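You operate a simulated robot arm through the tools that you are given. There is no shell and no other tool. Be economical: measure what you need, move in short steps, check, and stop when the job is done.

You run a simulated two-armed robot. Do the job below in one go: nothing can be reset, and whatever is moved stays where it is left.

Task
Hold the orange work lamp on the deck of the big crate steady with one hand and press the button of the orange work lamp to switch it on with the other.

It is judged by the outcome, as a careful person would: the job done as asked, and still so three seconds after it is handed in. It fails if anything else is knocked over, pushed out of place, dropped, spilled or broken.

Robot
Two 7-joint arms with two-finger parallel grippers on one trunk, on a base that drives. Base frame: it is fixed to the floor where the robot stands at the start and does not move with it; the origin is under the middle of the robot, x ahead of it, y to its left, z up. Lengths are in mm, angles in degrees, forces in N, time in s.
The left shoulder is at the start at [50, 161, 1173], the right one opposite. With the tool pointing down near the work surface each hand reaches from about 100 to 660 mm from the robot's upright axis, wherever it stands, measured 20 degrees to its own side. Places, roughly: button of the orange work lamp [500, -200, 900]. Payload 3.43 kg a hand.
Tool frame (each hand has its own): the origin (TCP) lies between the finger pads and is the grasp point; the fingertips stand 30 mm ahead of it; z points along the fingers, y is the line along which they close. Largest opening 94 mm; finger width 28, thickness 10; the body of the gripper, 50 by 96 mm, starts 55 mm behind the TCP.
Orientation is that of the tool frame in the base frame, as a unit quaternion [x, y, z, w]. With the fingers straight down and closing along the base's y, the tool's x points along the base's -x, its y along +y and its z along -z.

Tools
- The arms move only by the tool arm_command. It takes "left_targets", "right_targets" or both (then of equal length, played together; a hand with none holds still); each is a list of rows, each a list of 7 numbers: the turn, a rotation vector about the tool's x, y, z in degrees, then the shift along the tool's x, y, z in m, then the finger opening in m, from 0 to 0.094. In form: [[ax, ay, az, tx, ty, tz, claw], ...]. A call has 1 to 20 rows; each row is the pose to reach, as a shift and turn from the pose commanded when the call began, along the tool's axes at that moment. Rows are played at 5 a second. More than 50 mm and 8.6 degrees between two rows, or a gripper value outside its range, and nothing of the call is played. Where a pose cannot be reached the arm comes as near as it can. A force on the tool above 40 N (or 10 N above the force at the start of the call, whichever is more), or a blocked arm, ends the call early, and 0.2 s more pass. The fingers move at their own pace (about 45 mm/s each) and stop on an object; they squeeze with about 38 N. The grip force told is the motor's: it shows also when the fingers shut on nothing. Time passes only in rows, and 0.2 s behind the last, so rows that repeat a pose let the fingers close. The reply holds the time, the measured pose of the TCP, the force on the tool along the base axes, the opening and the grip force, in the units named above and with some noise, with the torque about the TCP (base axes, N m) and any sound that the robot's microphone picked up, and new pictures: "views" is both (left out), scene, wrist or none (wrist: the cameras of the hands that moved).
- Cameras (640 x 400 px; columns grow to the right, rows downward): "scene" is now at [126.9, -18.5, 1312]; the picture's right is [-0.26, -0.96, 0.00], its down [-0.33, 0.09, -0.94] and it looks along [0.91, -0.25, -0.35] (base axes); focal length 214 px, centre (320, 200). "left" rides on the left gripper at [76, -14, -103] in its tool frame; the picture's right is [0.18, 0.98, 0.00], its down [-0.75, 0.14, -0.64] and it looks along [-0.63, 0.12, 0.77] (tool axes); focal length 243 px, centre (320, 200). "right" rides on the right gripper at [76, 14, -102] in its tool frame; the picture's right is [-0.18, 0.98, 0.00], its down [-0.75, -0.14, -0.64] and it looks along [-0.63, -0.12, 0.77] (tool axes); focal length 243 px, centre (320, 200).
- slide_trunk(by): slides the trunk up (or, below 0, down) by that many mm; the arms and the scene camera ride with it, the base frame stays. It gives what a move gives, with no picture.
- base_move(legs): drives the robot by 1 to 6 legs, each [ahead, left, turn to the left] in mm, mm and degrees, along the robot's own axes; the way and the turn of a leg run together, so that a leg with both is an arc; at most 1500 mm and 180 degrees a leg. The arms and the cameras ride along, it lands a little off, and it stops where it bumps. It gives what a move gives, and a new picture of the scene camera.
- turn_head(pan, tilt): turns the head with the scene camera to pan (to the left, within 80 degrees either way) and tilt (down, from -29 to 69), counted from straight ahead of the robot. It gives what a move gives, and a new picture of the scene camera.
- pixel_to_xyz(camera, pixels): there is no depth. For up to 12 entries [column, row, z] of the newest picture of that camera ("zoom" is the newest enlarged one), the place [x, y] in the base frame at which the ray of that pixel passes the height z, good to about 2 mm, but the place of the scene camera against the robot may be out by one fixed shift of up to 12 mm in any direction. It takes no simulated time.
- inspect(camera, box): a new picture of the part [left, top, right, bottom] of that camera's present view, enlarged. It takes no simulated time.
- sign_off(): hands the job in; it is judged then, once.

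Work in short steps. Measure before you move; look again where a grasp or a placing could have gone wrong, and mend it. You have 80 turns and 260 pictures in all, those below and enlarged ones among them. Open the grippers and draw the arms clear of the work before you hand the job in, unless the task says otherwise; then end with one line.

The tools are called after "Request:" as name(argument=value, ...) on one line, values as JSON. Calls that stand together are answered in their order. arm_command: Moves the arms, as the interface text tells. Its arguments: {"type":"object","properties":{"left_targets":{"type":"array"},"right_targets":{"type":"array"},"views":{"type":"string","enum":["both","scene","wrist","none"]}},"required":[]} The other tools are called the same way: slide_trunk (by) slides the trunk up or down; base_move (legs) drives the base; turn_head (pan, tilt) turns the head that bears the scene camera; pixel_to_xyz (camera, pixels) gives the place at which the rays of pixels pass given heights; inspect (camera, box) takes an enlarged picture of a part of a camera's view; sign_off () hands the job in.

At the start:

```text
time_s: 0.0
left_tcp_pos: [346.3, 17.4, 1282.2]
left_tool_rot: [0.0, 1.0, 0.0, 0.0]
left_contact_force: [-0.4, 0.1, 0.4]
left_torque: [0.03, -0.04, -0.01]
left_opening: 93.8
left_gripper_force: 0.2
right_tcp_pos: [336.3, -332.1, 1226.0]
right_tool_rot: [0.0, 1.0, 0.0, 0.0]
right_contact_force: [0.2, -0.8, 0.3]
right_torque: [0.0, 0.01, -0.01]
right_opening: 94.2
right_gripper_force: 0.0
trunk travel left (down, up): [-200.0, 67.0]
robot x, y, heading: [0.7, -0.1, -0.0]
head pan, tilt: [-15.2, 20.2]
```

scene: 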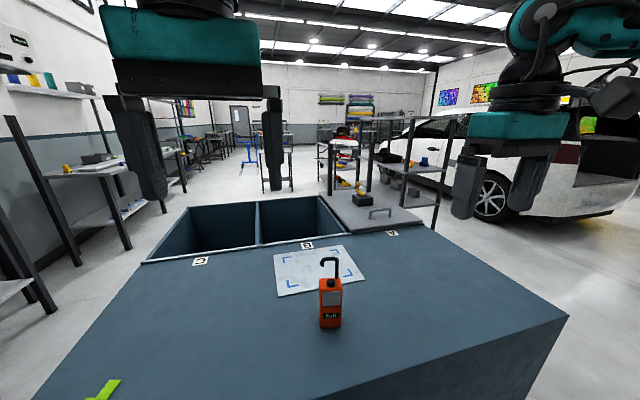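
right: 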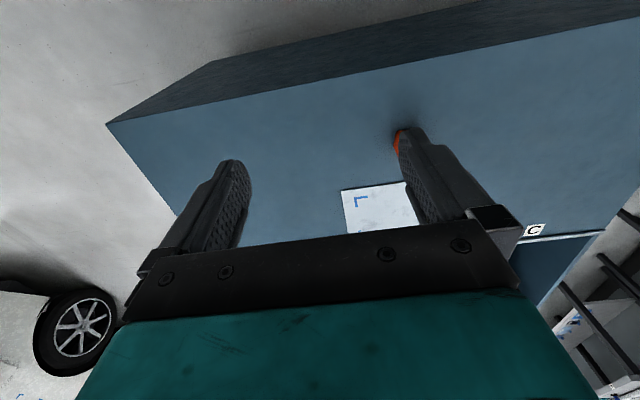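
left: 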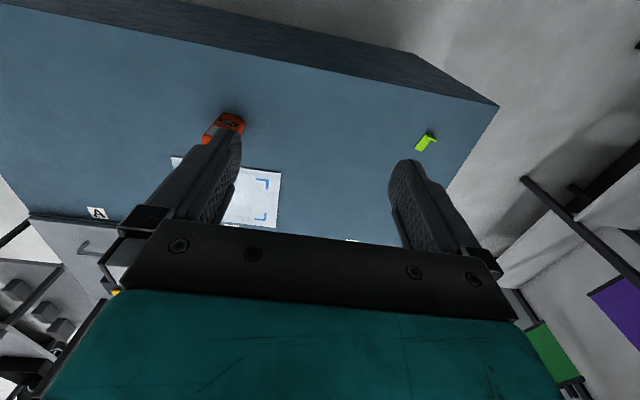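

The lamp is at about (330,300) in the scene picture. I enlarge it to find the button.

Request:
inspect(camera="scene", box=[280, 240, 380, 340])

Request:
pixel_to_xyz(camera="scene", pixels=[[320, 328, 800], [341, 326, 800], [330, 316, 850], [320, 283, 900], [342, 283, 900], [330, 260, 920]])

```text
4.00 times, centred on (330, 290) of scene
```

zoom: 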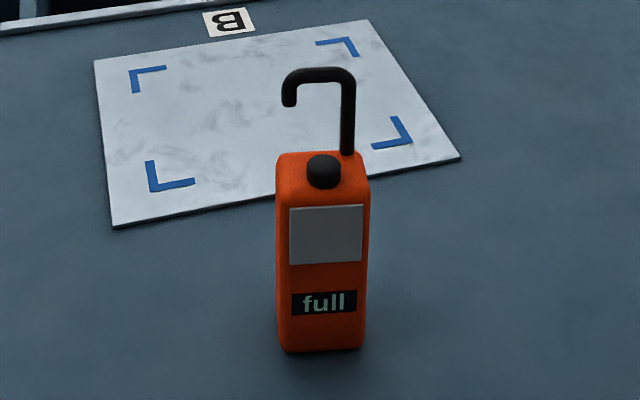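

```text
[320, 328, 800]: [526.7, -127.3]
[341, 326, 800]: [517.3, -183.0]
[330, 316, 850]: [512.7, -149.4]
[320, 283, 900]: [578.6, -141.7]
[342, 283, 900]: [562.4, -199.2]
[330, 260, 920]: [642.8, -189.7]
```

The button is the black dome on the lamp's top, in front of the hook. I shift both hands to the left so the right wrist camera sees the lamp between its fingers.

Request:
arm_command(left_targets=[[0, 0, 0, 0, 0.045, 0, 0.094], [0, 0, 0, 0, 0.09, 0, 0.094], [0, 0, 0, 0, 0.135, 0, 0.094], [0, 0, 0, 0, 0.17, 0, 0.094]], right_targets=[[0, 0, 0, 0, 0.035, 0, 0.094], [0, 0, 0, 0, 0.07, 0, 0.094], [0, 0, 0, 0, 0.1, 0, 0.094], [0, 0, 0, 0, 0.13, 0, 0.094]], views="both")

```text
time_s: 1.0
left_tcp_pos: [345.8, 187.0, 1281.8]
left_tool_rot: [0.0, 1.0, 0.001, 0.0]
left_contact_force: [-0.5, -0.1, 0.8]
left_torque: [-0.01, -0.01, -0.03]
left_opening: 93.8
left_gripper_force: 0.1
right_tcp_pos: [334.1, -200.3, 1224.6]
right_tool_rot: [0.0, 1.0, 0.0, 0.001]
right_contact_force: [-1.1, 0.8, 0.0]
right_torque: [-0.01, -0.04, -0.01]
right_opening: 94.4
right_gripper_force: 0.0
trunk travel left (down, up): [-200.0, 67.0]
robot x, y, heading: [-0.5, 4.1, -0.3]
head pan, tilt: [-15.2, 20.2]
```

scene: 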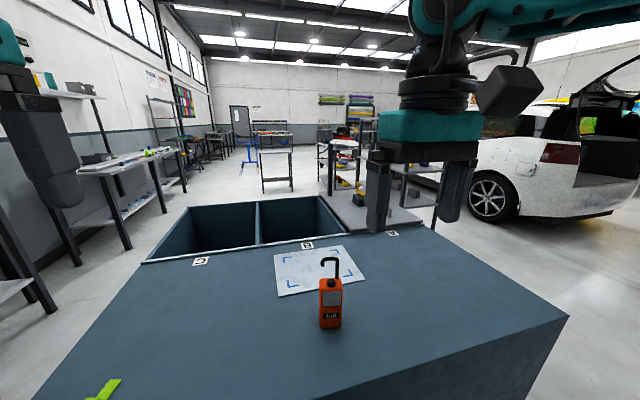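
right: 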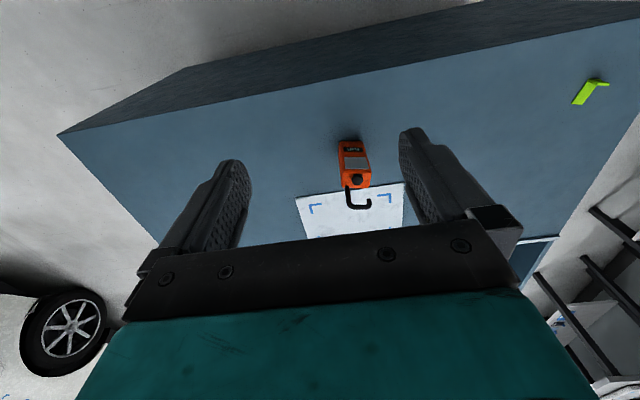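
left: 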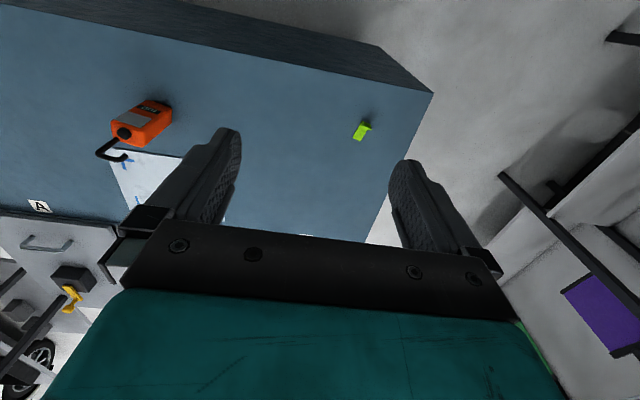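

The lamp shows at (354,165) in the right view and (140,125) in the left. I enlarge both to measure it.

Request:
inspect(camera="right", box=[314, 130, 394, 220])

Request:
inspect(camera="left", box=[90, 90, 180, 170])

```text
4.44 times, centred on (354, 175) of right
```

zoom: 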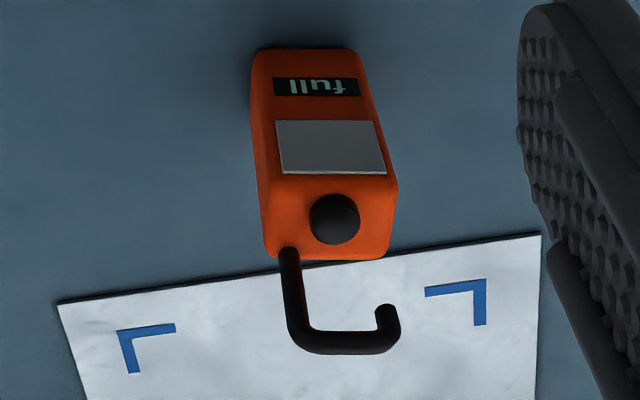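

```text
5.00 times, centred on (135, 130) of left
```

zoom: 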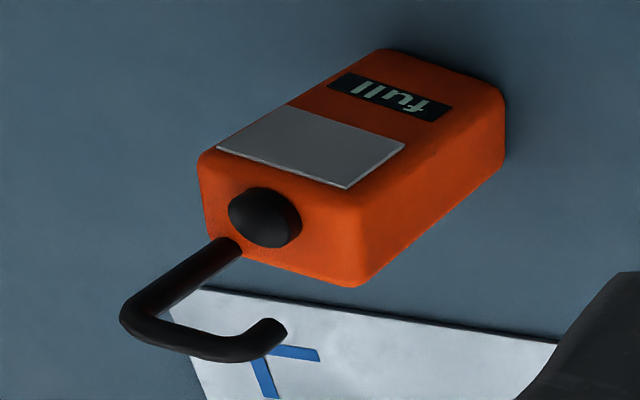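

I triangulate the button, the hook, and the body's corners from both wrist views.

Request:
pixel_to_xyz(camera="right", pixels=[[357.15, 179.3, 880], [357.15, 179.3, 910], [357.15, 179.3, 940], [341.6, 188, 910], [368.2, 188, 910], [371.5, 171.5, 910], [342.5, 171.5, 910], [339, 142, 800], [361, 141, 800], [349, 209, 940], [370, 209, 940], [346.8, 187, 910]])

Request:
pixel_to_xyz(camera="left", pixels=[[124, 133.4, 880], [124, 133.4, 910], [124, 133.4, 940], [111.5, 121.5, 910], [144.5, 147, 910], [143, 130.5, 910], [172, 108, 800], [171.5, 121.5, 800], [97, 154, 960], [118, 161, 960]])

```text
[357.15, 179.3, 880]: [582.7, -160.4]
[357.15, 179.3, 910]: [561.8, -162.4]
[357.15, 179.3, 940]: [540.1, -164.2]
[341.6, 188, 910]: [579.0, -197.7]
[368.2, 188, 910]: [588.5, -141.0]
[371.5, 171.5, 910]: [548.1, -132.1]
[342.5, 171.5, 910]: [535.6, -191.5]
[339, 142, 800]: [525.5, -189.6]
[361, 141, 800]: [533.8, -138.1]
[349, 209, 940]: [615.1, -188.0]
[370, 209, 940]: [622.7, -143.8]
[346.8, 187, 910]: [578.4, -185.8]
```

```text
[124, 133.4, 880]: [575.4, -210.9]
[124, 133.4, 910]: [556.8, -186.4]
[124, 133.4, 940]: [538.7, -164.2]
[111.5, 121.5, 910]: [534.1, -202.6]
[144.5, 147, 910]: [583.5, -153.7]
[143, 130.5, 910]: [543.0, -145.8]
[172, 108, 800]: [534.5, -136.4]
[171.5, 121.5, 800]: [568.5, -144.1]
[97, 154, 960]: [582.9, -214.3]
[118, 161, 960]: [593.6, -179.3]
```

Both views agree on the button at about (540,-164,940). The body is about 56 wide and 40 deep, centred on (548,-166), turned about -11°, with the hook behind it. The left hand will hold the body from its left side, with the camera on top, and the right hand will press from above. First I turn the left hand well above the deck.

Request:
arm_command(left_targets=[[3.867, 4.737, -4.609, -0.0096, -0.0062, 0.0094, 0.094], [7.734, 9.474, -9.219, -0.0191, -0.0124, 0.0189, 0.094], [11.601, 14.211, -13.828, -0.0287, -0.0186, 0.0283, 0.094], [15.469, 18.949, -18.437, -0.0383, -0.0249, 0.0377, 0.094], [19.336, 23.686, -23.046, -0.0479, -0.0311, 0.0471, 0.094], [23.203, 28.423, -27.656, -0.0574, -0.0373, 0.0566, 0.094], [27.07, 33.16, -32.265, -0.067, -0.0435, 0.066, 0.094], [30.937, 37.897, -36.874, -0.0766, -0.0497, 0.0754, 0.094], [34.804, 42.634, -41.484, -0.0861, -0.0559, 0.0849, 0.094], [38.671, 47.371, -46.093, -0.0957, -0.0621, 0.0943, 0.094], [42.539, 52.109, -50.702, -0.1053, -0.0684, 0.1037, 0.094], [46.406, 56.846, -55.311, -0.1149, -0.0746, 0.1131, 0.094], [50.273, 61.583, -59.921, -0.1244, -0.0808, 0.1226, 0.094], [54.14, 66.32, -64.53, -0.134, -0.087, 0.132, 0.094]], views="both")

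```text
time_s: 4.0
left_tcp_pos: [481.5, 99.5, 1151.6]
left_tool_rot: [-0.485, 0.592, -0.407, -0.499]
left_contact_force: [0.7, -0.5, 0.0]
left_torque: [0.02, 0.02, -0.02]
left_opening: 94.1
left_gripper_force: 0.0
right_tcp_pos: [335.6, -200.7, 1225.2]
right_tool_rot: [0.001, 1.0, 0.0, 0.001]
right_contact_force: [1.1, -0.2, 0.9]
right_torque: [0.05, 0.0, 0.0]
right_opening: 94.0
right_gripper_force: 0.0
trunk travel left (down, up): [-200.0, 67.0]
robot x, y, heading: [1.5, -2.2, 0.1]
head pan, tilt: [-15.2, 20.2]
```

scene: 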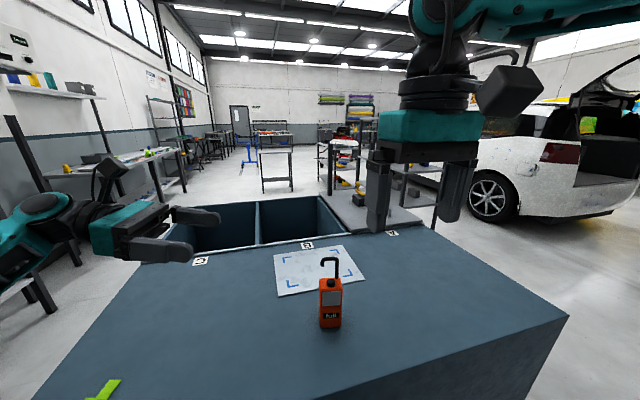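
left: 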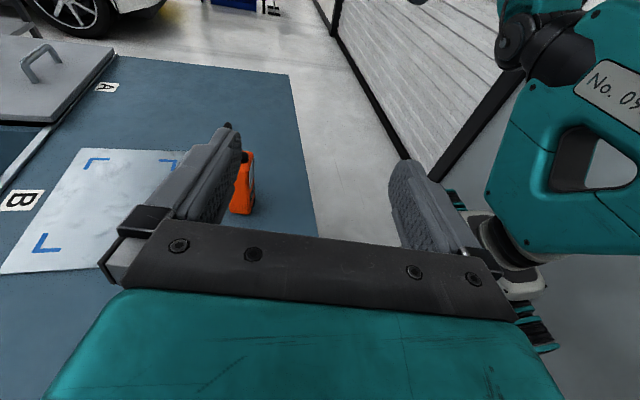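

The pose came out as asked. Next I lower the left hand to a staging point about 130 mm left of the lamp, level with its body.

Request:
arm_command(left_targets=[[0, 0, 0, -0.0312, -0.0148, 0.02, 0.094], [0, 0, 0, -0.0624, -0.0297, 0.04, 0.094], [0, 0, 0, -0.0936, -0.0445, 0.06, 0.094], [0, 0, 0, -0.1249, -0.0594, 0.08, 0.094], [0, 0, 0, -0.1561, -0.0742, 0.1, 0.094], [0, 0, 0, -0.1873, -0.089, 0.12, 0.094], [0, 0, 0, -0.2185, -0.1039, 0.14, 0.094], [0, 0, 0, -0.2497, -0.1187, 0.16, 0.094], [0, 0, 0, -0.2497, -0.1187, 0.16, 0.094]], views="both")

```text
time_s: 6.0
left_tcp_pos: [555.6, -26.5, 897.8]
left_tool_rot: [-0.485, 0.594, -0.407, -0.497]
left_contact_force: [0.2, -0.1, 0.4]
left_torque: [0.0, 0.02, 0.02]
left_opening: 94.0
left_gripper_force: 0.1
left hand out of reach, approached as far as the arm can: row 8, 9
right_tcp_pos: [334.9, -202.3, 1225.2]
right_tool_rot: [0.0, 1.0, 0.0, 0.0]
right_contact_force: [-0.3, 0.4, 0.8]
right_torque: [0.05, -0.02, 0.02]
right_opening: 94.0
right_gripper_force: 0.0
trunk travel left (down, up): [-200.0, 67.0]
robot x, y, heading: [0.9, -1.2, 0.1]
head pan, tilt: [-15.2, 20.2]
```

scene: 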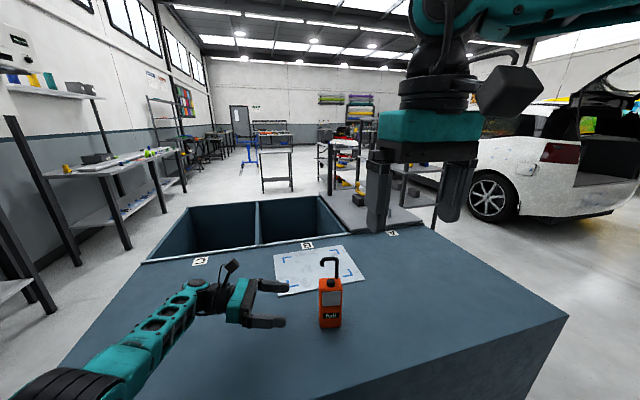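
left: 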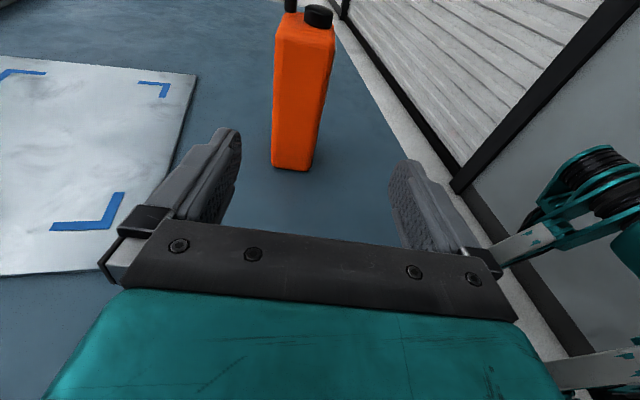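

The arm reached its limit at x=556. I check where the crate's near edge is, to see whether the base can come closer.

Request:
pixel_to_xyz(camera="right", pixels=[[350, 82, 800], [300, 90, 800], [400, 68, 800], [57, 133, 800]])

Request:
turn_head(pan=-15, tilt=60)

```text
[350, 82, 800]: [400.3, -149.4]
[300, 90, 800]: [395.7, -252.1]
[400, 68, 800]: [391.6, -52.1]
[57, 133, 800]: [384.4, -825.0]
```

```text
time_s: 7.1
left_tcp_pos: [555.3, -26.9, 897.7]
left_tool_rot: [-0.484, 0.593, -0.406, -0.498]
left_contact_force: [0.0, -1.0, 0.5]
left_torque: [-0.01, 0.0, -0.02]
left_opening: 93.9
left_gripper_force: 0.0
right_tcp_pos: [334.8, -200.8, 1224.8]
right_tool_rot: [-0.001, 1.0, 0.0, 0.0]
right_contact_force: [0.2, 0.4, -0.1]
right_torque: [-0.03, 0.06, 0.01]
right_opening: 94.0
right_gripper_force: 0.0
trunk travel left (down, up): [-200.0, 67.0]
robot x, y, heading: [1.2, 1.0, 0.0]
head pan, tilt: [-15.0, 60.0]
```

scene: 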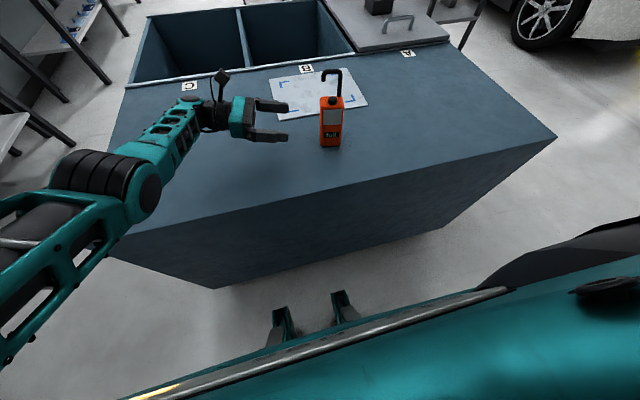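

There is open floor between the crate and the robot. I measure how much.

Request:
pixel_to_xyz(camera="scene", pixels=[[215, 288, 0], [443, 228, 0], [180, 375, 0], [300, 340, 0], [440, 290, 0], [60, 390, 0]])

```text
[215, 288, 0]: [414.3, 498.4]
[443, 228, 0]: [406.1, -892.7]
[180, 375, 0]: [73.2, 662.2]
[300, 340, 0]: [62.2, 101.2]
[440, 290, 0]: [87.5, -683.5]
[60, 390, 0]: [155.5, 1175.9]
```

The crate's face is at x≈400 and floor is visible back to about x≈80, so driving 100 mm ahead is safe. The left hand stays about 70 mm clear of the lamp in y.

Request:
base_move(legs=[[100, 0, 0]])

```text
time_s: 8.3
left_tcp_pos: [618.4, -27.1, 897.1]
left_tool_rot: [-0.485, 0.593, -0.406, -0.498]
left_contact_force: [0.2, -0.9, 0.5]
left_torque: [-0.02, -0.02, 0.01]
left_opening: 94.1
left_gripper_force: 0.1
right_tcp_pos: [400.9, -200.8, 1224.7]
right_tool_rot: [-0.001, 1.0, 0.0, 0.0]
right_contact_force: [0.9, -0.6, -0.3]
right_torque: [0.0, -0.03, 0.04]
right_opening: 93.8
right_gripper_force: 0.0
trunk travel left (down, up): [-200.0, 67.0]
robot x, y, heading: [63.3, -3.8, -0.2]
head pan, tilt: [-15.0, 60.0]
stopped in leg 1: the robot was blocked; the commanded pose is now the measured one
```

scene: 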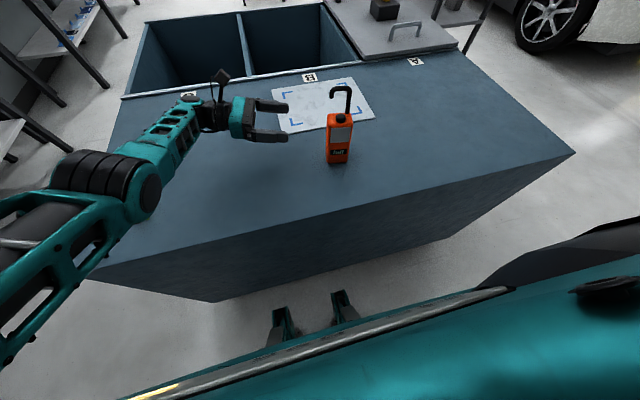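

The base was blocked after 63 mm, probably by the crate's foot. I back off a little so it isn't touching, then re-measure the lamp.

Request:
base_move(legs=[[-12, 0, 0]])

Request:
arm_command(left_targets=[[0, 0, 0, 0, 0, 0, 0.094]], right_targets=[[0, 0, 0, 0, 0, 0, 0.094]], views="wrist")

```text
time_s: 9.0
left_tcp_pos: [607.6, -25.8, 897.5]
left_tool_rot: [-0.485, 0.593, -0.406, -0.498]
left_contact_force: [0.0, 0.6, 0.0]
left_torque: [0.04, 0.02, -0.01]
left_opening: 93.8
left_gripper_force: 0.0
right_tcp_pos: [388.0, -202.1, 1225.7]
right_tool_rot: [0.0, 1.0, 0.0, 0.001]
right_contact_force: [0.1, 0.1, 0.4]
right_torque: [0.03, -0.03, 0.04]
right_opening: 94.2
right_gripper_force: 0.1
trunk travel left (down, up): [-200.0, 67.0]
robot x, y, heading: [58.6, 1.2, -0.1]
head pan, tilt: [-15.0, 60.0]
```

scene: 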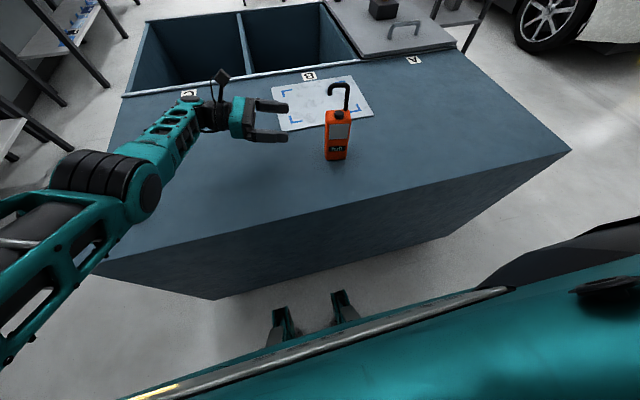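

```text
time_s: 9.4
left_tcp_pos: [607.1, -26.5, 897.4]
left_tool_rot: [-0.485, 0.593, -0.406, -0.498]
left_contact_force: [-0.7, 0.2, 0.0]
left_torque: [0.0, -0.05, 0.03]
left_opening: 94.1
left_gripper_force: 0.0
right_tcp_pos: [387.9, -201.5, 1225.2]
right_tool_rot: [0.0, 1.0, 0.0, 0.0]
right_contact_force: [0.5, -0.5, 0.7]
right_torque: [0.05, 0.0, 0.02]
right_opening: 94.1
right_gripper_force: 0.1
trunk travel left (down, up): [-200.0, 67.0]
robot x, y, heading: [53.4, -1.4, -0.0]
head pan, tilt: [-15.0, 60.0]
```

right: 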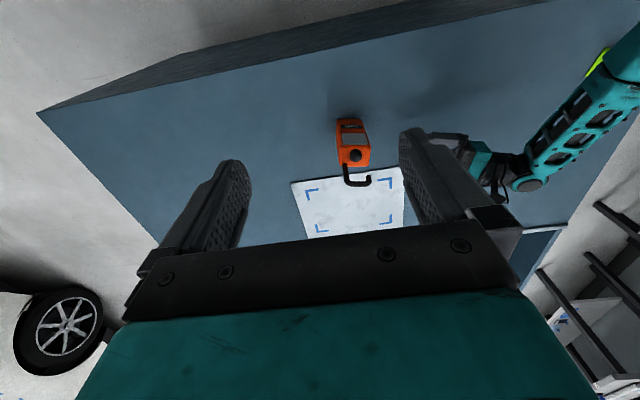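
left: 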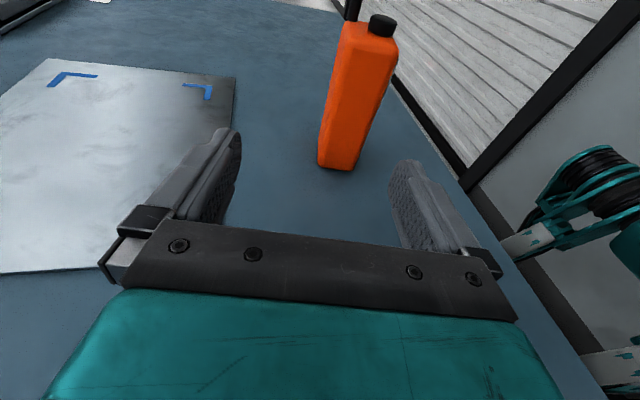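

Lamp is still upright. I re-measure it with enlarged right and left views.

Request:
inspect(camera="right", box=[314, 110, 394, 200])

Request:
pixel_to_xyz(camera="right", pixels=[[355.5, 156, 940], [337, 119, 800], [359, 118, 800], [341, 163, 930], [369, 163, 930], [350, 85, 800]])

Request:
pixel_to_xyz(camera="left", pixels=[[318, 163, 800], [351, 170, 800], [343, 25, 930], [396, 42, 930], [360, 20, 930], [382, 24, 945]])

```text
4.44 times, centred on (354, 155) of right
```

zoom: 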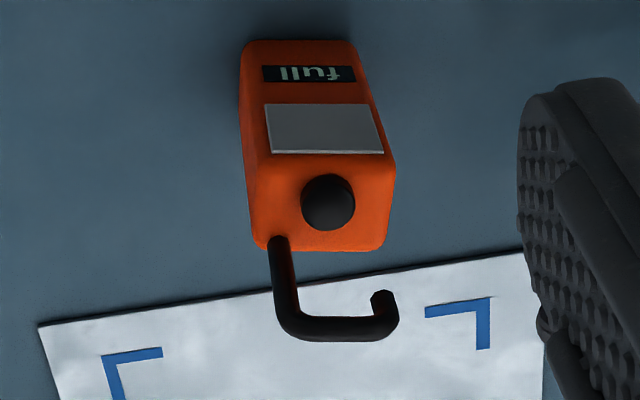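

```text
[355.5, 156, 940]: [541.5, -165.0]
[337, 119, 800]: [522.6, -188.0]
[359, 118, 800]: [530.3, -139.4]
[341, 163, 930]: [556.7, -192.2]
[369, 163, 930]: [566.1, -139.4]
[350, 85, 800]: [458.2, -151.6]
```

```text
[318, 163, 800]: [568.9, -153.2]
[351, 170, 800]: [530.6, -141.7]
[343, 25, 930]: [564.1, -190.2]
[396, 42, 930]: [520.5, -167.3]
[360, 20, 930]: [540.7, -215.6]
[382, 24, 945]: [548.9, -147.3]
```

The lamp hasn't moved: button (541,-165,940), body centre ≈(547,-167). I move the left hand onto the approach line.

Request:
arm_command(left_targets=[[0, 0, 0, -0.008, 0.015, 0.009, 0.094], [0, 0, 0, -0.0164, 0.0295, 0.0189, 0.094], [0, 0, 0, -0.0164, 0.0295, 0.0189, 0.094]], views="wrist")

```text
time_s: 10.2
left_tcp_pos: [575.3, -34.6, 878.8]
left_tool_rot: [-0.485, 0.593, -0.406, -0.499]
left_contact_force: [-0.5, 0.0, 0.7]
left_torque: [0.01, -0.05, 0.0]
left_opening: 93.9
left_gripper_force: 0.0
right_tcp_pos: [387.8, -200.7, 1224.3]
right_tool_rot: [-0.001, 1.0, 0.0, 0.001]
right_contact_force: [-0.7, -0.2, 0.1]
right_torque: [-0.04, -0.01, 0.0]
right_opening: 93.8
right_gripper_force: 0.1
trunk travel left (down, up): [-200.0, 67.0]
robot x, y, heading: [57.0, 3.1, -0.2]
head pan, tilt: [-15.0, 60.0]
```

left: 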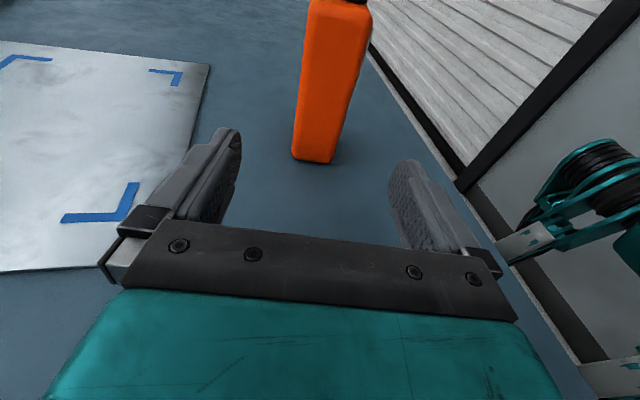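

The lamp stands centred between the open fingers at about column 315. I advance 80 mm and check.

Request:
arm_command(left_targets=[[0, 0, 0, 0, 0, 0.02, 0.094], [0, 0, 0, 0, 0, 0.04, 0.094], [0, 0, 0, 0, 0, 0.06, 0.094], [0, 0, 0, 0, 0, 0.08, 0.094], [0, 0, 0, 0, 0, 0.08, 0.094]], views="both")

```text
time_s: 11.4
left_tcp_pos: [561.3, -113.8, 863.8]
left_tool_rot: [-0.485, 0.593, -0.406, -0.498]
left_contact_force: [-0.2, 0.0, 0.5]
left_torque: [0.02, -0.03, -0.03]
left_opening: 94.0
left_gripper_force: 0.0
right_tcp_pos: [389.2, -201.5, 1224.5]
right_tool_rot: [-0.001, 1.0, 0.001, 0.0]
right_contact_force: [-0.4, -0.4, -0.2]
right_torque: [-0.01, 0.01, -0.01]
right_opening: 93.9
right_gripper_force: 0.0
trunk travel left (down, up): [-200.0, 67.0]
robot x, y, heading: [47.4, 0.0, -0.1]
head pan, tilt: [-15.0, 60.0]
```

scene: 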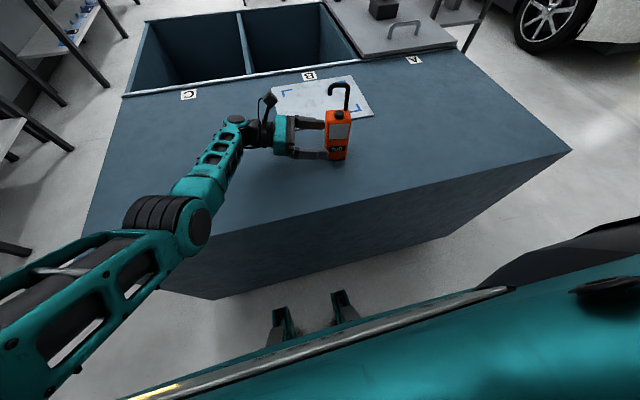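
left: 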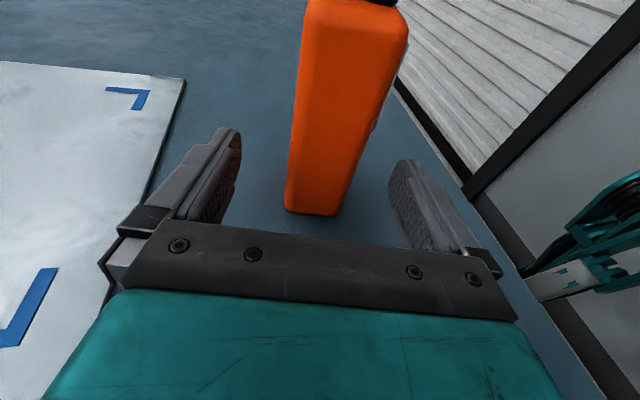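

Still clear and centred. I advance the last 45 mm, leaving the fingers open.

Request:
arm_command(left_targets=[[0, 0, 0, 0, 0, 0.015, 0.094], [0, 0, 0, 0, 0, 0.03, 0.094], [0, 0, 0, 0, 0, 0.045, 0.094], [0, 0, 0, 0, 0, 0.045, 0.094]], views="both")

Request:
inspect(camera="scene", box=[270, 70, 390, 170])

Request:
inspect(camera="right", box=[314, 110, 394, 200])

```text
time_s: 12.4
left_tcp_pos: [550.4, -156.3, 855.6]
left_tool_rot: [-0.485, 0.594, -0.405, -0.498]
left_contact_force: [-0.5, 0.3, -0.2]
left_torque: [-0.02, 0.01, -0.01]
left_opening: 93.8
left_gripper_force: 0.0
right_tcp_pos: [387.9, -202.2, 1224.5]
right_tool_rot: [0.0, 1.0, 0.001, 0.0]
right_contact_force: [0.4, -0.5, 0.3]
right_torque: [0.01, -0.02, -0.02]
right_opening: 94.3
right_gripper_force: 0.0
trunk travel left (down, up): [-200.0, 67.0]
robot x, y, heading: [53.6, 2.0, 0.2]
head pan, tilt: [-15.0, 60.0]
```

scene: 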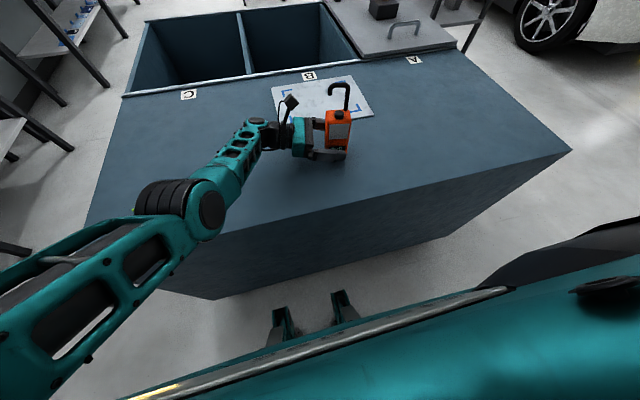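
left: 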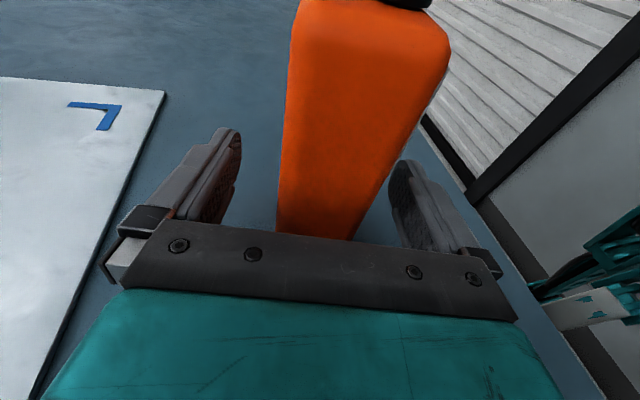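

```text
4.00 times, centred on (330, 120) of scene
```

zoom: 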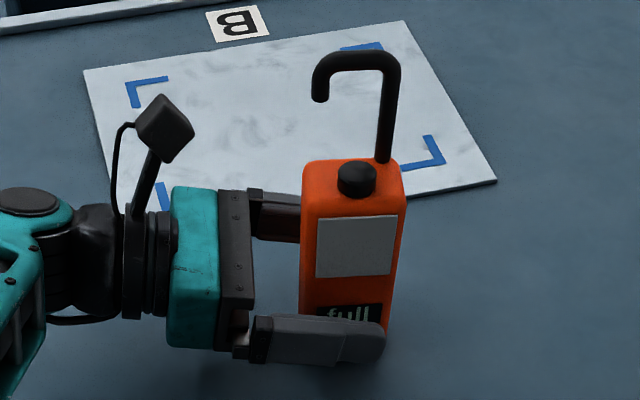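

```text
4.44 times, centred on (354, 155) of right
```

zoom: 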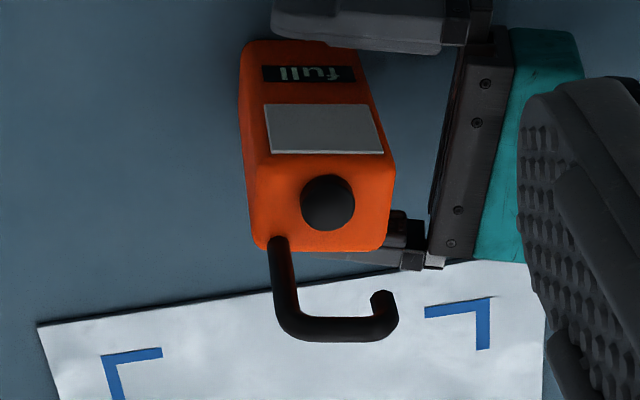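

The fingers straddle the body front and back, parallel to its faces, and don't touch it. I close the left hand.

Request:
arm_command(left_targets=[[0, 0, 0, 0, 0, 0, 0.06], [0, 0, 0, 0, 0, 0, 0.05], [0, 0, 0, 0, 0, 0, 0.04], [0, 0, 0, 0, 0, 0, 0.03], [0, 0, 0, 0, 0, 0, 0.03], [0, 0, 0, 0, 0, 0, 0.03], [0, 0, 0, 0, 0, 0, 0.03]], views="both")

Request:
inspect(camera="right", box=[314, 110, 394, 200])

```text
time_s: 14.0
left_tcp_pos: [550.9, -155.5, 856.3]
left_tool_rot: [-0.486, 0.593, -0.407, -0.498]
left_contact_force: [-0.4, -0.2, 0.6]
left_torque: [-0.09, -0.03, -0.03]
left_opening: 49.1
left_gripper_force: 38.4
right_tcp_pos: [388.1, -202.2, 1224.9]
right_tool_rot: [0.0, 1.0, 0.0, 0.001]
right_contact_force: [0.4, -0.3, 0.5]
right_torque: [-0.03, -0.01, 0.0]
right_opening: 94.0
right_gripper_force: 0.0
trunk travel left (down, up): [-200.0, 67.0]
robot x, y, heading: [53.7, -0.9, 0.1]
head pan, tilt: [-15.0, 60.0]
```

scene: 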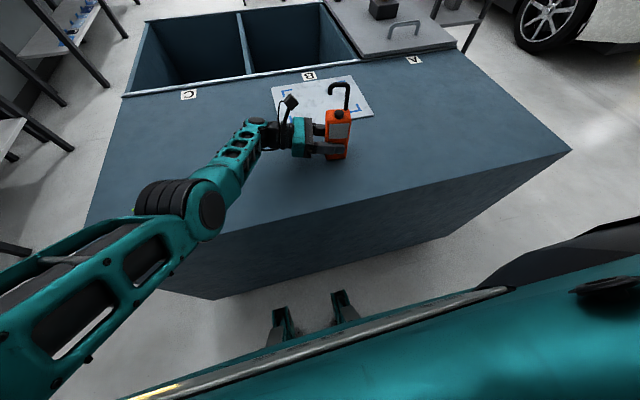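
left: 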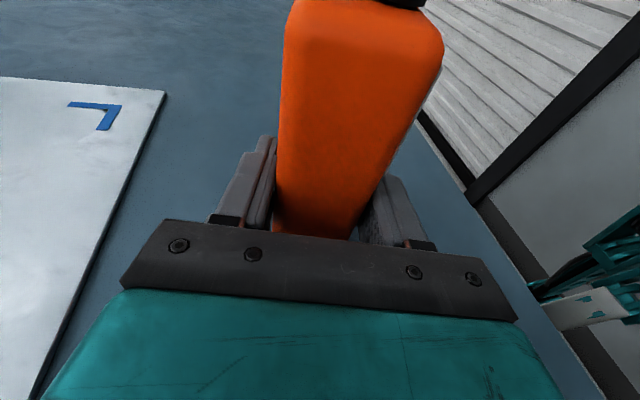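

```text
4.44 times, centred on (354, 155) of right
```

zoom: 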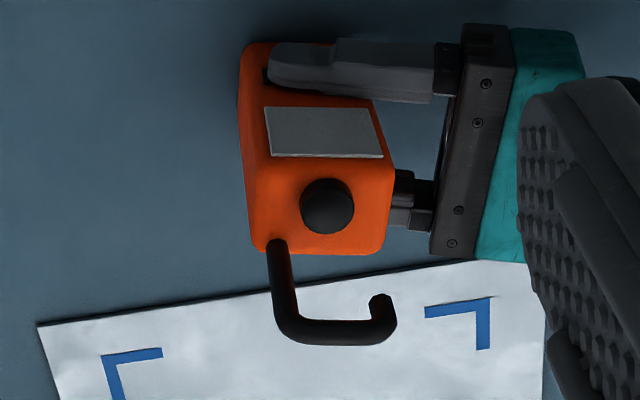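

The lamp is gripped firmly (opening 49, 38 N) and still upright. I now close the right hand and bring it over the button, stopping with the tips about 40 mm above it and in front of the hook.

Request:
arm_command(right_targets=[[0, 0, 0, -0.037, 0.009, 0, 0.06], [0, 0, 0, -0.074, 0.018, 0, 0.03], [0, 0, 0, -0.111, 0.027, 0, 0], [0, 0, 0, -0.149, 0.037, 0, 0], [0, 0, 0, -0.149, 0.037, 0.04, 0], [0, 0, 0, -0.149, 0.037, 0.08, 0], [0, 0, 0, -0.149, 0.037, 0.12, 0], [0, 0, 0, -0.149, 0.037, 0.16, 0], [0, 0, 0, -0.149, 0.037, 0.19, 0], [0, 0, 0, -0.149, 0.037, 0.215, 0], [0, 0, 0, -0.149, 0.037, 0.215, 0]], views="both")

Request:
inspect(camera="scene", box=[270, 50, 390, 170])

```text
time_s: 16.4
left_tcp_pos: [549.8, -156.9, 856.5]
left_tool_rot: [-0.485, 0.592, -0.407, -0.498]
left_contact_force: [-1.1, 0.2, 2.0]
left_torque: [-0.08, -0.01, -0.01]
left_opening: 49.3
left_gripper_force: 37.9
right_tcp_pos: [536.8, -165.4, 1010.2]
right_tool_rot: [0.0, 1.0, 0.0, 0.0]
right_contact_force: [-0.2, -0.3, 0.9]
right_torque: [0.01, 0.02, 0.01]
right_opening: 0.4
right_gripper_force: 33.1
right hand out of reach, approached as far as the arm can: row 4, 5
trunk travel left (down, up): [-200.0, 67.0]
robot x, y, heading: [51.0, -2.8, 0.1]
head pan, tilt: [-15.0, 60.0]
```

scene: 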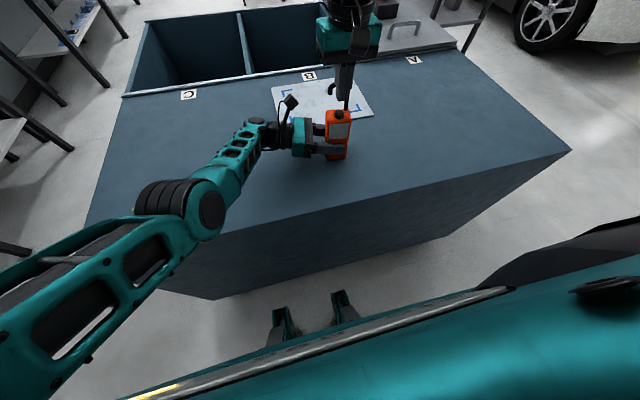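
right: 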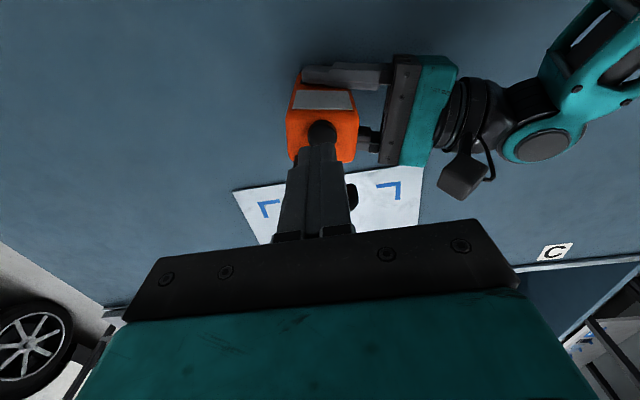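

```text
3.33 times, centred on (330, 110) of scene
```

zoom: 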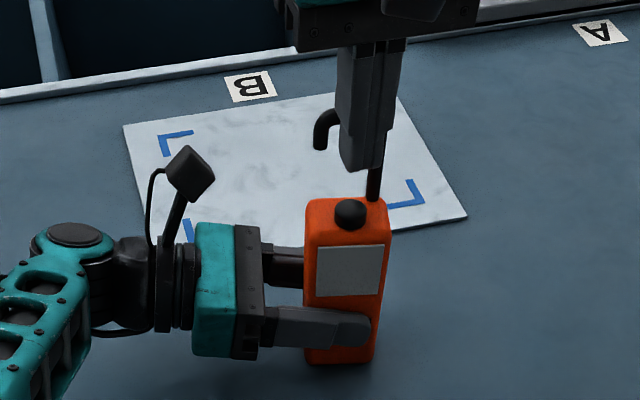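

The tips are clear of the hook. I check the button's place from this nearer view.

Request:
pixel_to_xyz(camera="right", pixels=[[321, 133, 940], [321, 133, 950], [308, 133, 940], [335, 133, 940], [320, 120, 940]])

Request:
inspect(camera="right", box=[270, 70, 370, 180])

```text
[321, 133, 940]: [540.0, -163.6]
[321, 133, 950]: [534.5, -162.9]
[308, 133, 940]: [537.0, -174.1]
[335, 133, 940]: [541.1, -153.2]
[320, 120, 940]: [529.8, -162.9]
```

```text
3.64 times, centred on (320, 125) of right
```

zoom: 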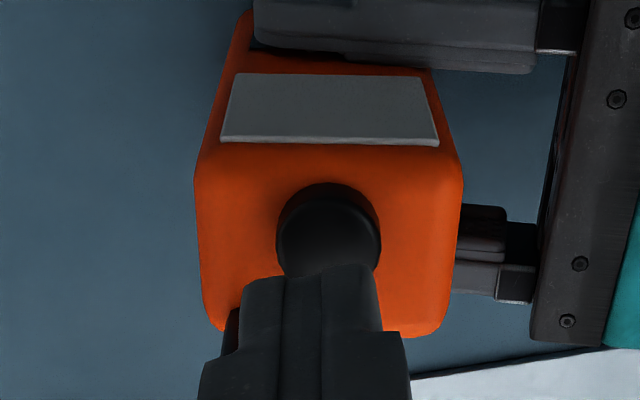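

The button centre is about (540,-163.6), right below the tips. I go down in small steps, watching the force.

Request:
arm_command(right_targets=[[0, 0, 0, -0.001, 0.001, 0.01, 0], [0, 0, 0, -0.001, 0.001, 0.02, 0], [0, 0, 0, -0.001, 0.001, 0.025, 0], [0, 0, 0, -0.001, 0.001, 0.028, 0], [0, 0, 0, -0.001, 0.001, 0.031, 0], [0, 0, 0, -0.001, 0.001, 0.033, 0]], views="both")

Request:
inspect(camera="scene", box=[270, 50, 390, 170])

```text
time_s: 17.8
left_tcp_pos: [550.4, -156.1, 856.0]
left_tool_rot: [-0.485, 0.593, -0.406, -0.498]
left_contact_force: [-0.9, 0.3, 1.8]
left_torque: [-0.01, -0.09, 0.01]
left_opening: 49.2
left_gripper_force: 37.5
right_tcp_pos: [532.7, -169.4, 981.4]
right_tool_rot: [0.0, 1.0, 0.0, -0.001]
right_contact_force: [0.0, 0.2, -0.5]
right_torque: [-0.02, 0.01, -0.01]
right_opening: 0.3
right_gripper_force: 33.0
right hand out of reach, approached as far as the arm can: row 2, 3, 4, 5, 6
trunk travel left (down, up): [-200.0, 67.0]
robot x, y, heading: [52.8, -0.2, -0.1]
head pan, tilt: [-15.0, 60.0]
```

scene: 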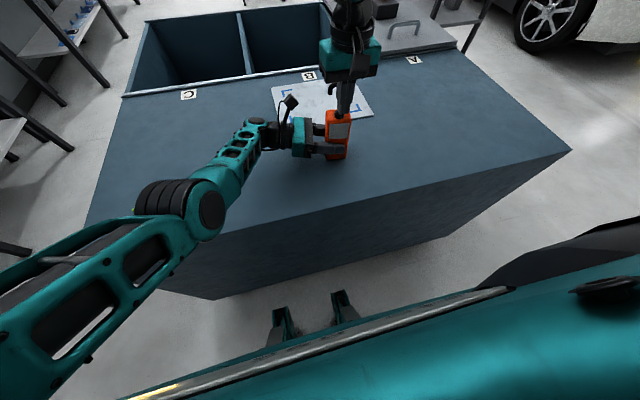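
right: 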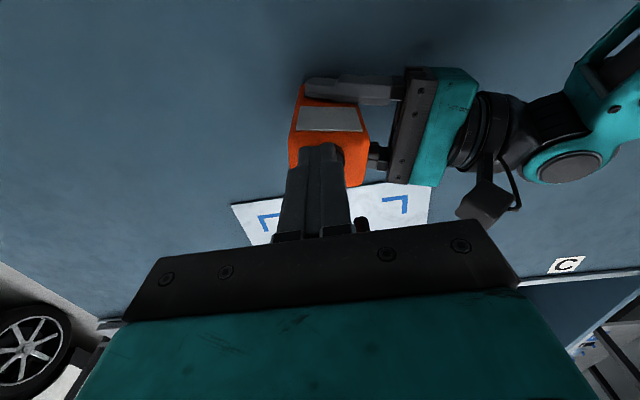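

```text
3.33 times, centred on (330, 110) of scene
```

zoom: 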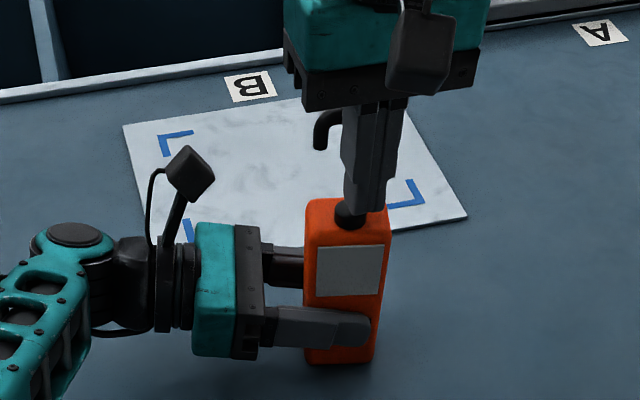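

The right hand came up short by a few mm (a joint limit) and barely touches the button, with no force. I raise it 20 mm and tilt it so the fingers point forward and down, which should free the wrist and keep it away from the hook.

Request:
arm_command(right_targets=[[0, 0, 0, 0, 0, -0.02, 0], [0, -5, 0, 0.003, 0, -0.025, 0], [0, -10, 0, 0.006, 0, -0.025, 0], [0, -15, 0, 0.009, 0, -0.025, 0], [0, -20, 0, 0.011, 0, -0.025, 0], [0, -20, 0, 0.011, 0, -0.025, 0]], views="wrist")

```text
time_s: 19.2
left_tcp_pos: [550.3, -155.9, 856.7]
left_tool_rot: [-0.485, 0.593, -0.406, -0.498]
left_contact_force: [-0.7, 1.0, 0.8]
left_torque: [0.01, -0.12, 0.0]
left_opening: 49.0
left_gripper_force: 38.7
right_tcp_pos: [521.9, -168.5, 1008.5]
right_tool_rot: [0.0, 0.985, 0.0, 0.173]
right_contact_force: [0.2, -0.2, -0.8]
right_torque: [0.04, -0.01, 0.0]
right_opening: 0.0
right_gripper_force: 33.5
trunk travel left (down, up): [-200.0, 67.0]
robot x, y, heading: [53.5, -2.3, 0.1]
head pan, tilt: [-15.0, 60.0]
```

right: 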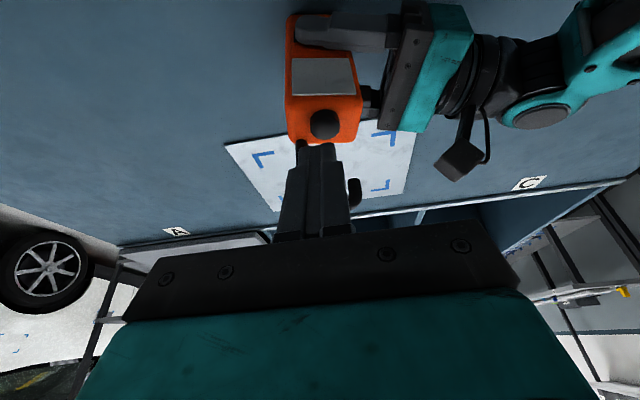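

Now the pose is reached exactly. I move forward 16 mm and down so the lower tip edge comes just above the button.

Request:
arm_command(right_targets=[[0, 0, 0, -0.015, 0.0045, 0.0055, 0], [0, 0, 0, -0.0116, 0.0045, 0.0149, 0], [0, 0, 0, -0.0088, 0.0045, 0.0224, 0], [0, 0, 0, -0.0075, 0.0045, 0.0262, 0], [0, 0, 0, -0.0075, 0.0045, 0.0262, 0]], views="both")

Request:
inspect(camera="scene", box=[300, 70, 380, 130])

```text
time_s: 20.4
left_tcp_pos: [550.1, -155.6, 856.0]
left_tool_rot: [-0.485, 0.593, -0.406, -0.498]
left_contact_force: [-0.9, 0.2, 1.6]
left_torque: [-0.03, -0.11, -0.03]
left_opening: 49.1
left_gripper_force: 37.9
right_tcp_pos: [536.9, -165.7, 983.2]
right_tool_rot: [0.0, 0.985, 0.0, 0.174]
right_contact_force: [-0.1, 0.0, -0.6]
right_torque: [0.02, 0.02, -0.01]
right_opening: 0.0
right_gripper_force: 33.8
trunk travel left (down, up): [-200.0, 67.0]
robot x, y, heading: [51.9, -2.1, -0.0]
head pan, tilt: [-15.0, 60.0]
```

scene: 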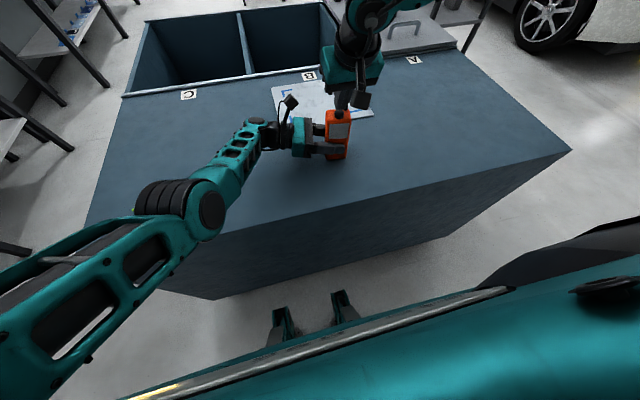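
right: 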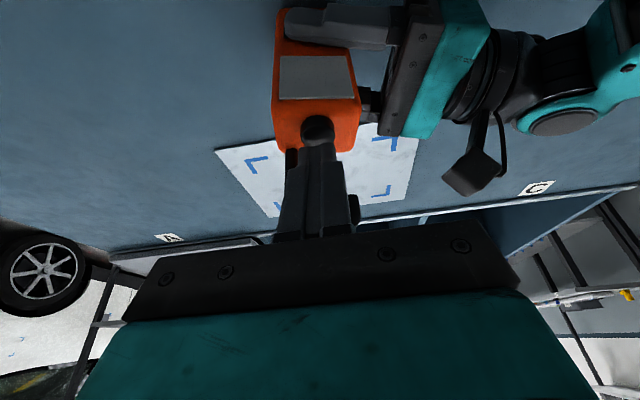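

```text
6.67 times, centred on (340, 100) of scene
```

zoom: 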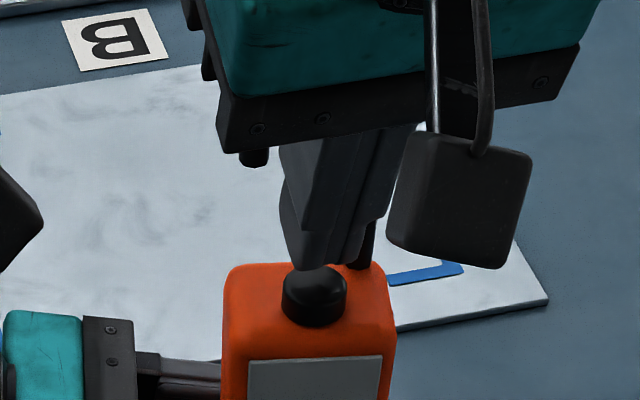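

I check the relation of the tip edge (row ≈147) and the button (row ≈128) in the right view.

Request:
inspect(camera="right", box=[270, 80, 370, 180])

Request:
pixel_to_xyz(camera="right", pixels=[[317, 147, 950], [317, 147, 955], [317, 128, 940], [317, 128, 945], [317, 116, 940], [317, 140, 940]])

```text
4.00 times, centred on (320, 130) of right
```

zoom: 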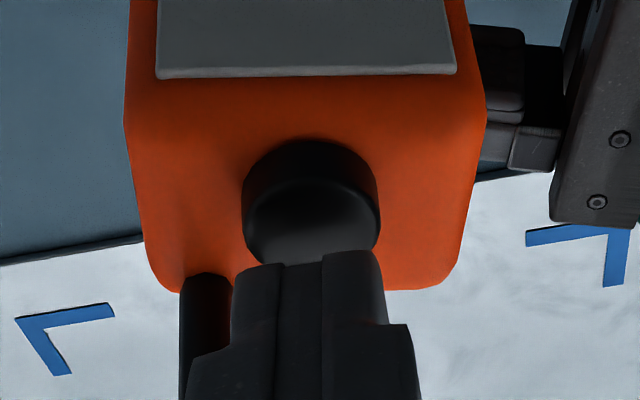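

```text
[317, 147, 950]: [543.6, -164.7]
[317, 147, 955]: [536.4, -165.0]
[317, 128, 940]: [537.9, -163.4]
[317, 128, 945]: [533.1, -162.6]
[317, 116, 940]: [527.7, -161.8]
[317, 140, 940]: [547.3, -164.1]
```

The tips sit over the rear half of the button, so I bring them back 5 mm and then press down in 2 mm steps.

Request:
arm_command(right_targets=[[0, 0, 0, 0.0047, 0, -0.0017, 0], [0, 0, 0, 0.0057, 0, 0.0011, 0], [0, 0, 0, 0.0064, 0, 0.003, 0], [0, 0, 0, 0.0071, 0, 0.0049, 0], [0, 0, 0, 0.0074, 0, 0.0058, 0]], views="wrist")

Request:
inspect(camera="scene", box=[300, 70, 380, 130])

```text
time_s: 21.6
left_tcp_pos: [550.0, -156.6, 855.8]
left_tool_rot: [-0.486, 0.593, -0.406, -0.497]
left_contact_force: [-0.6, -0.2, 0.9]
left_torque: [-0.06, -0.08, -0.01]
left_opening: 49.4
left_gripper_force: 37.8
right_tcp_pos: [532.5, -166.0, 975.5]
right_tool_rot: [0.001, 0.985, 0.0, 0.174]
right_contact_force: [0.0, -0.3, 0.4]
right_torque: [0.0, 0.0, 0.02]
right_opening: 0.1
right_gripper_force: 33.3
trunk travel left (down, up): [-200.0, 67.0]
robot x, y, heading: [56.3, -1.6, 0.1]
head pan, tilt: [-15.0, 60.0]
```

right: 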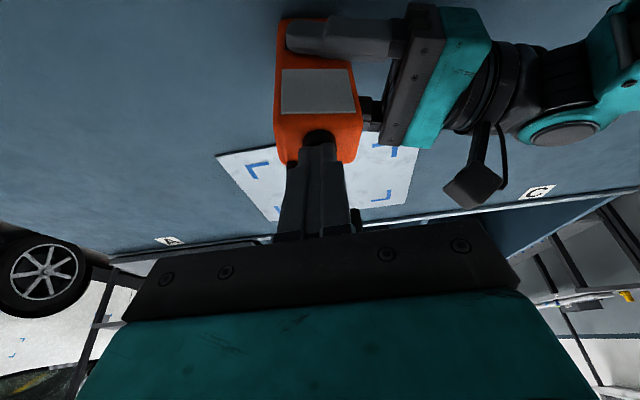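

```text
6.67 times, centred on (340, 100) of scene
```

zoom: 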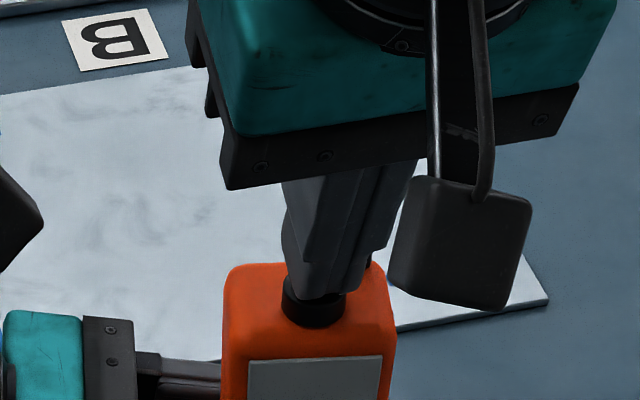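

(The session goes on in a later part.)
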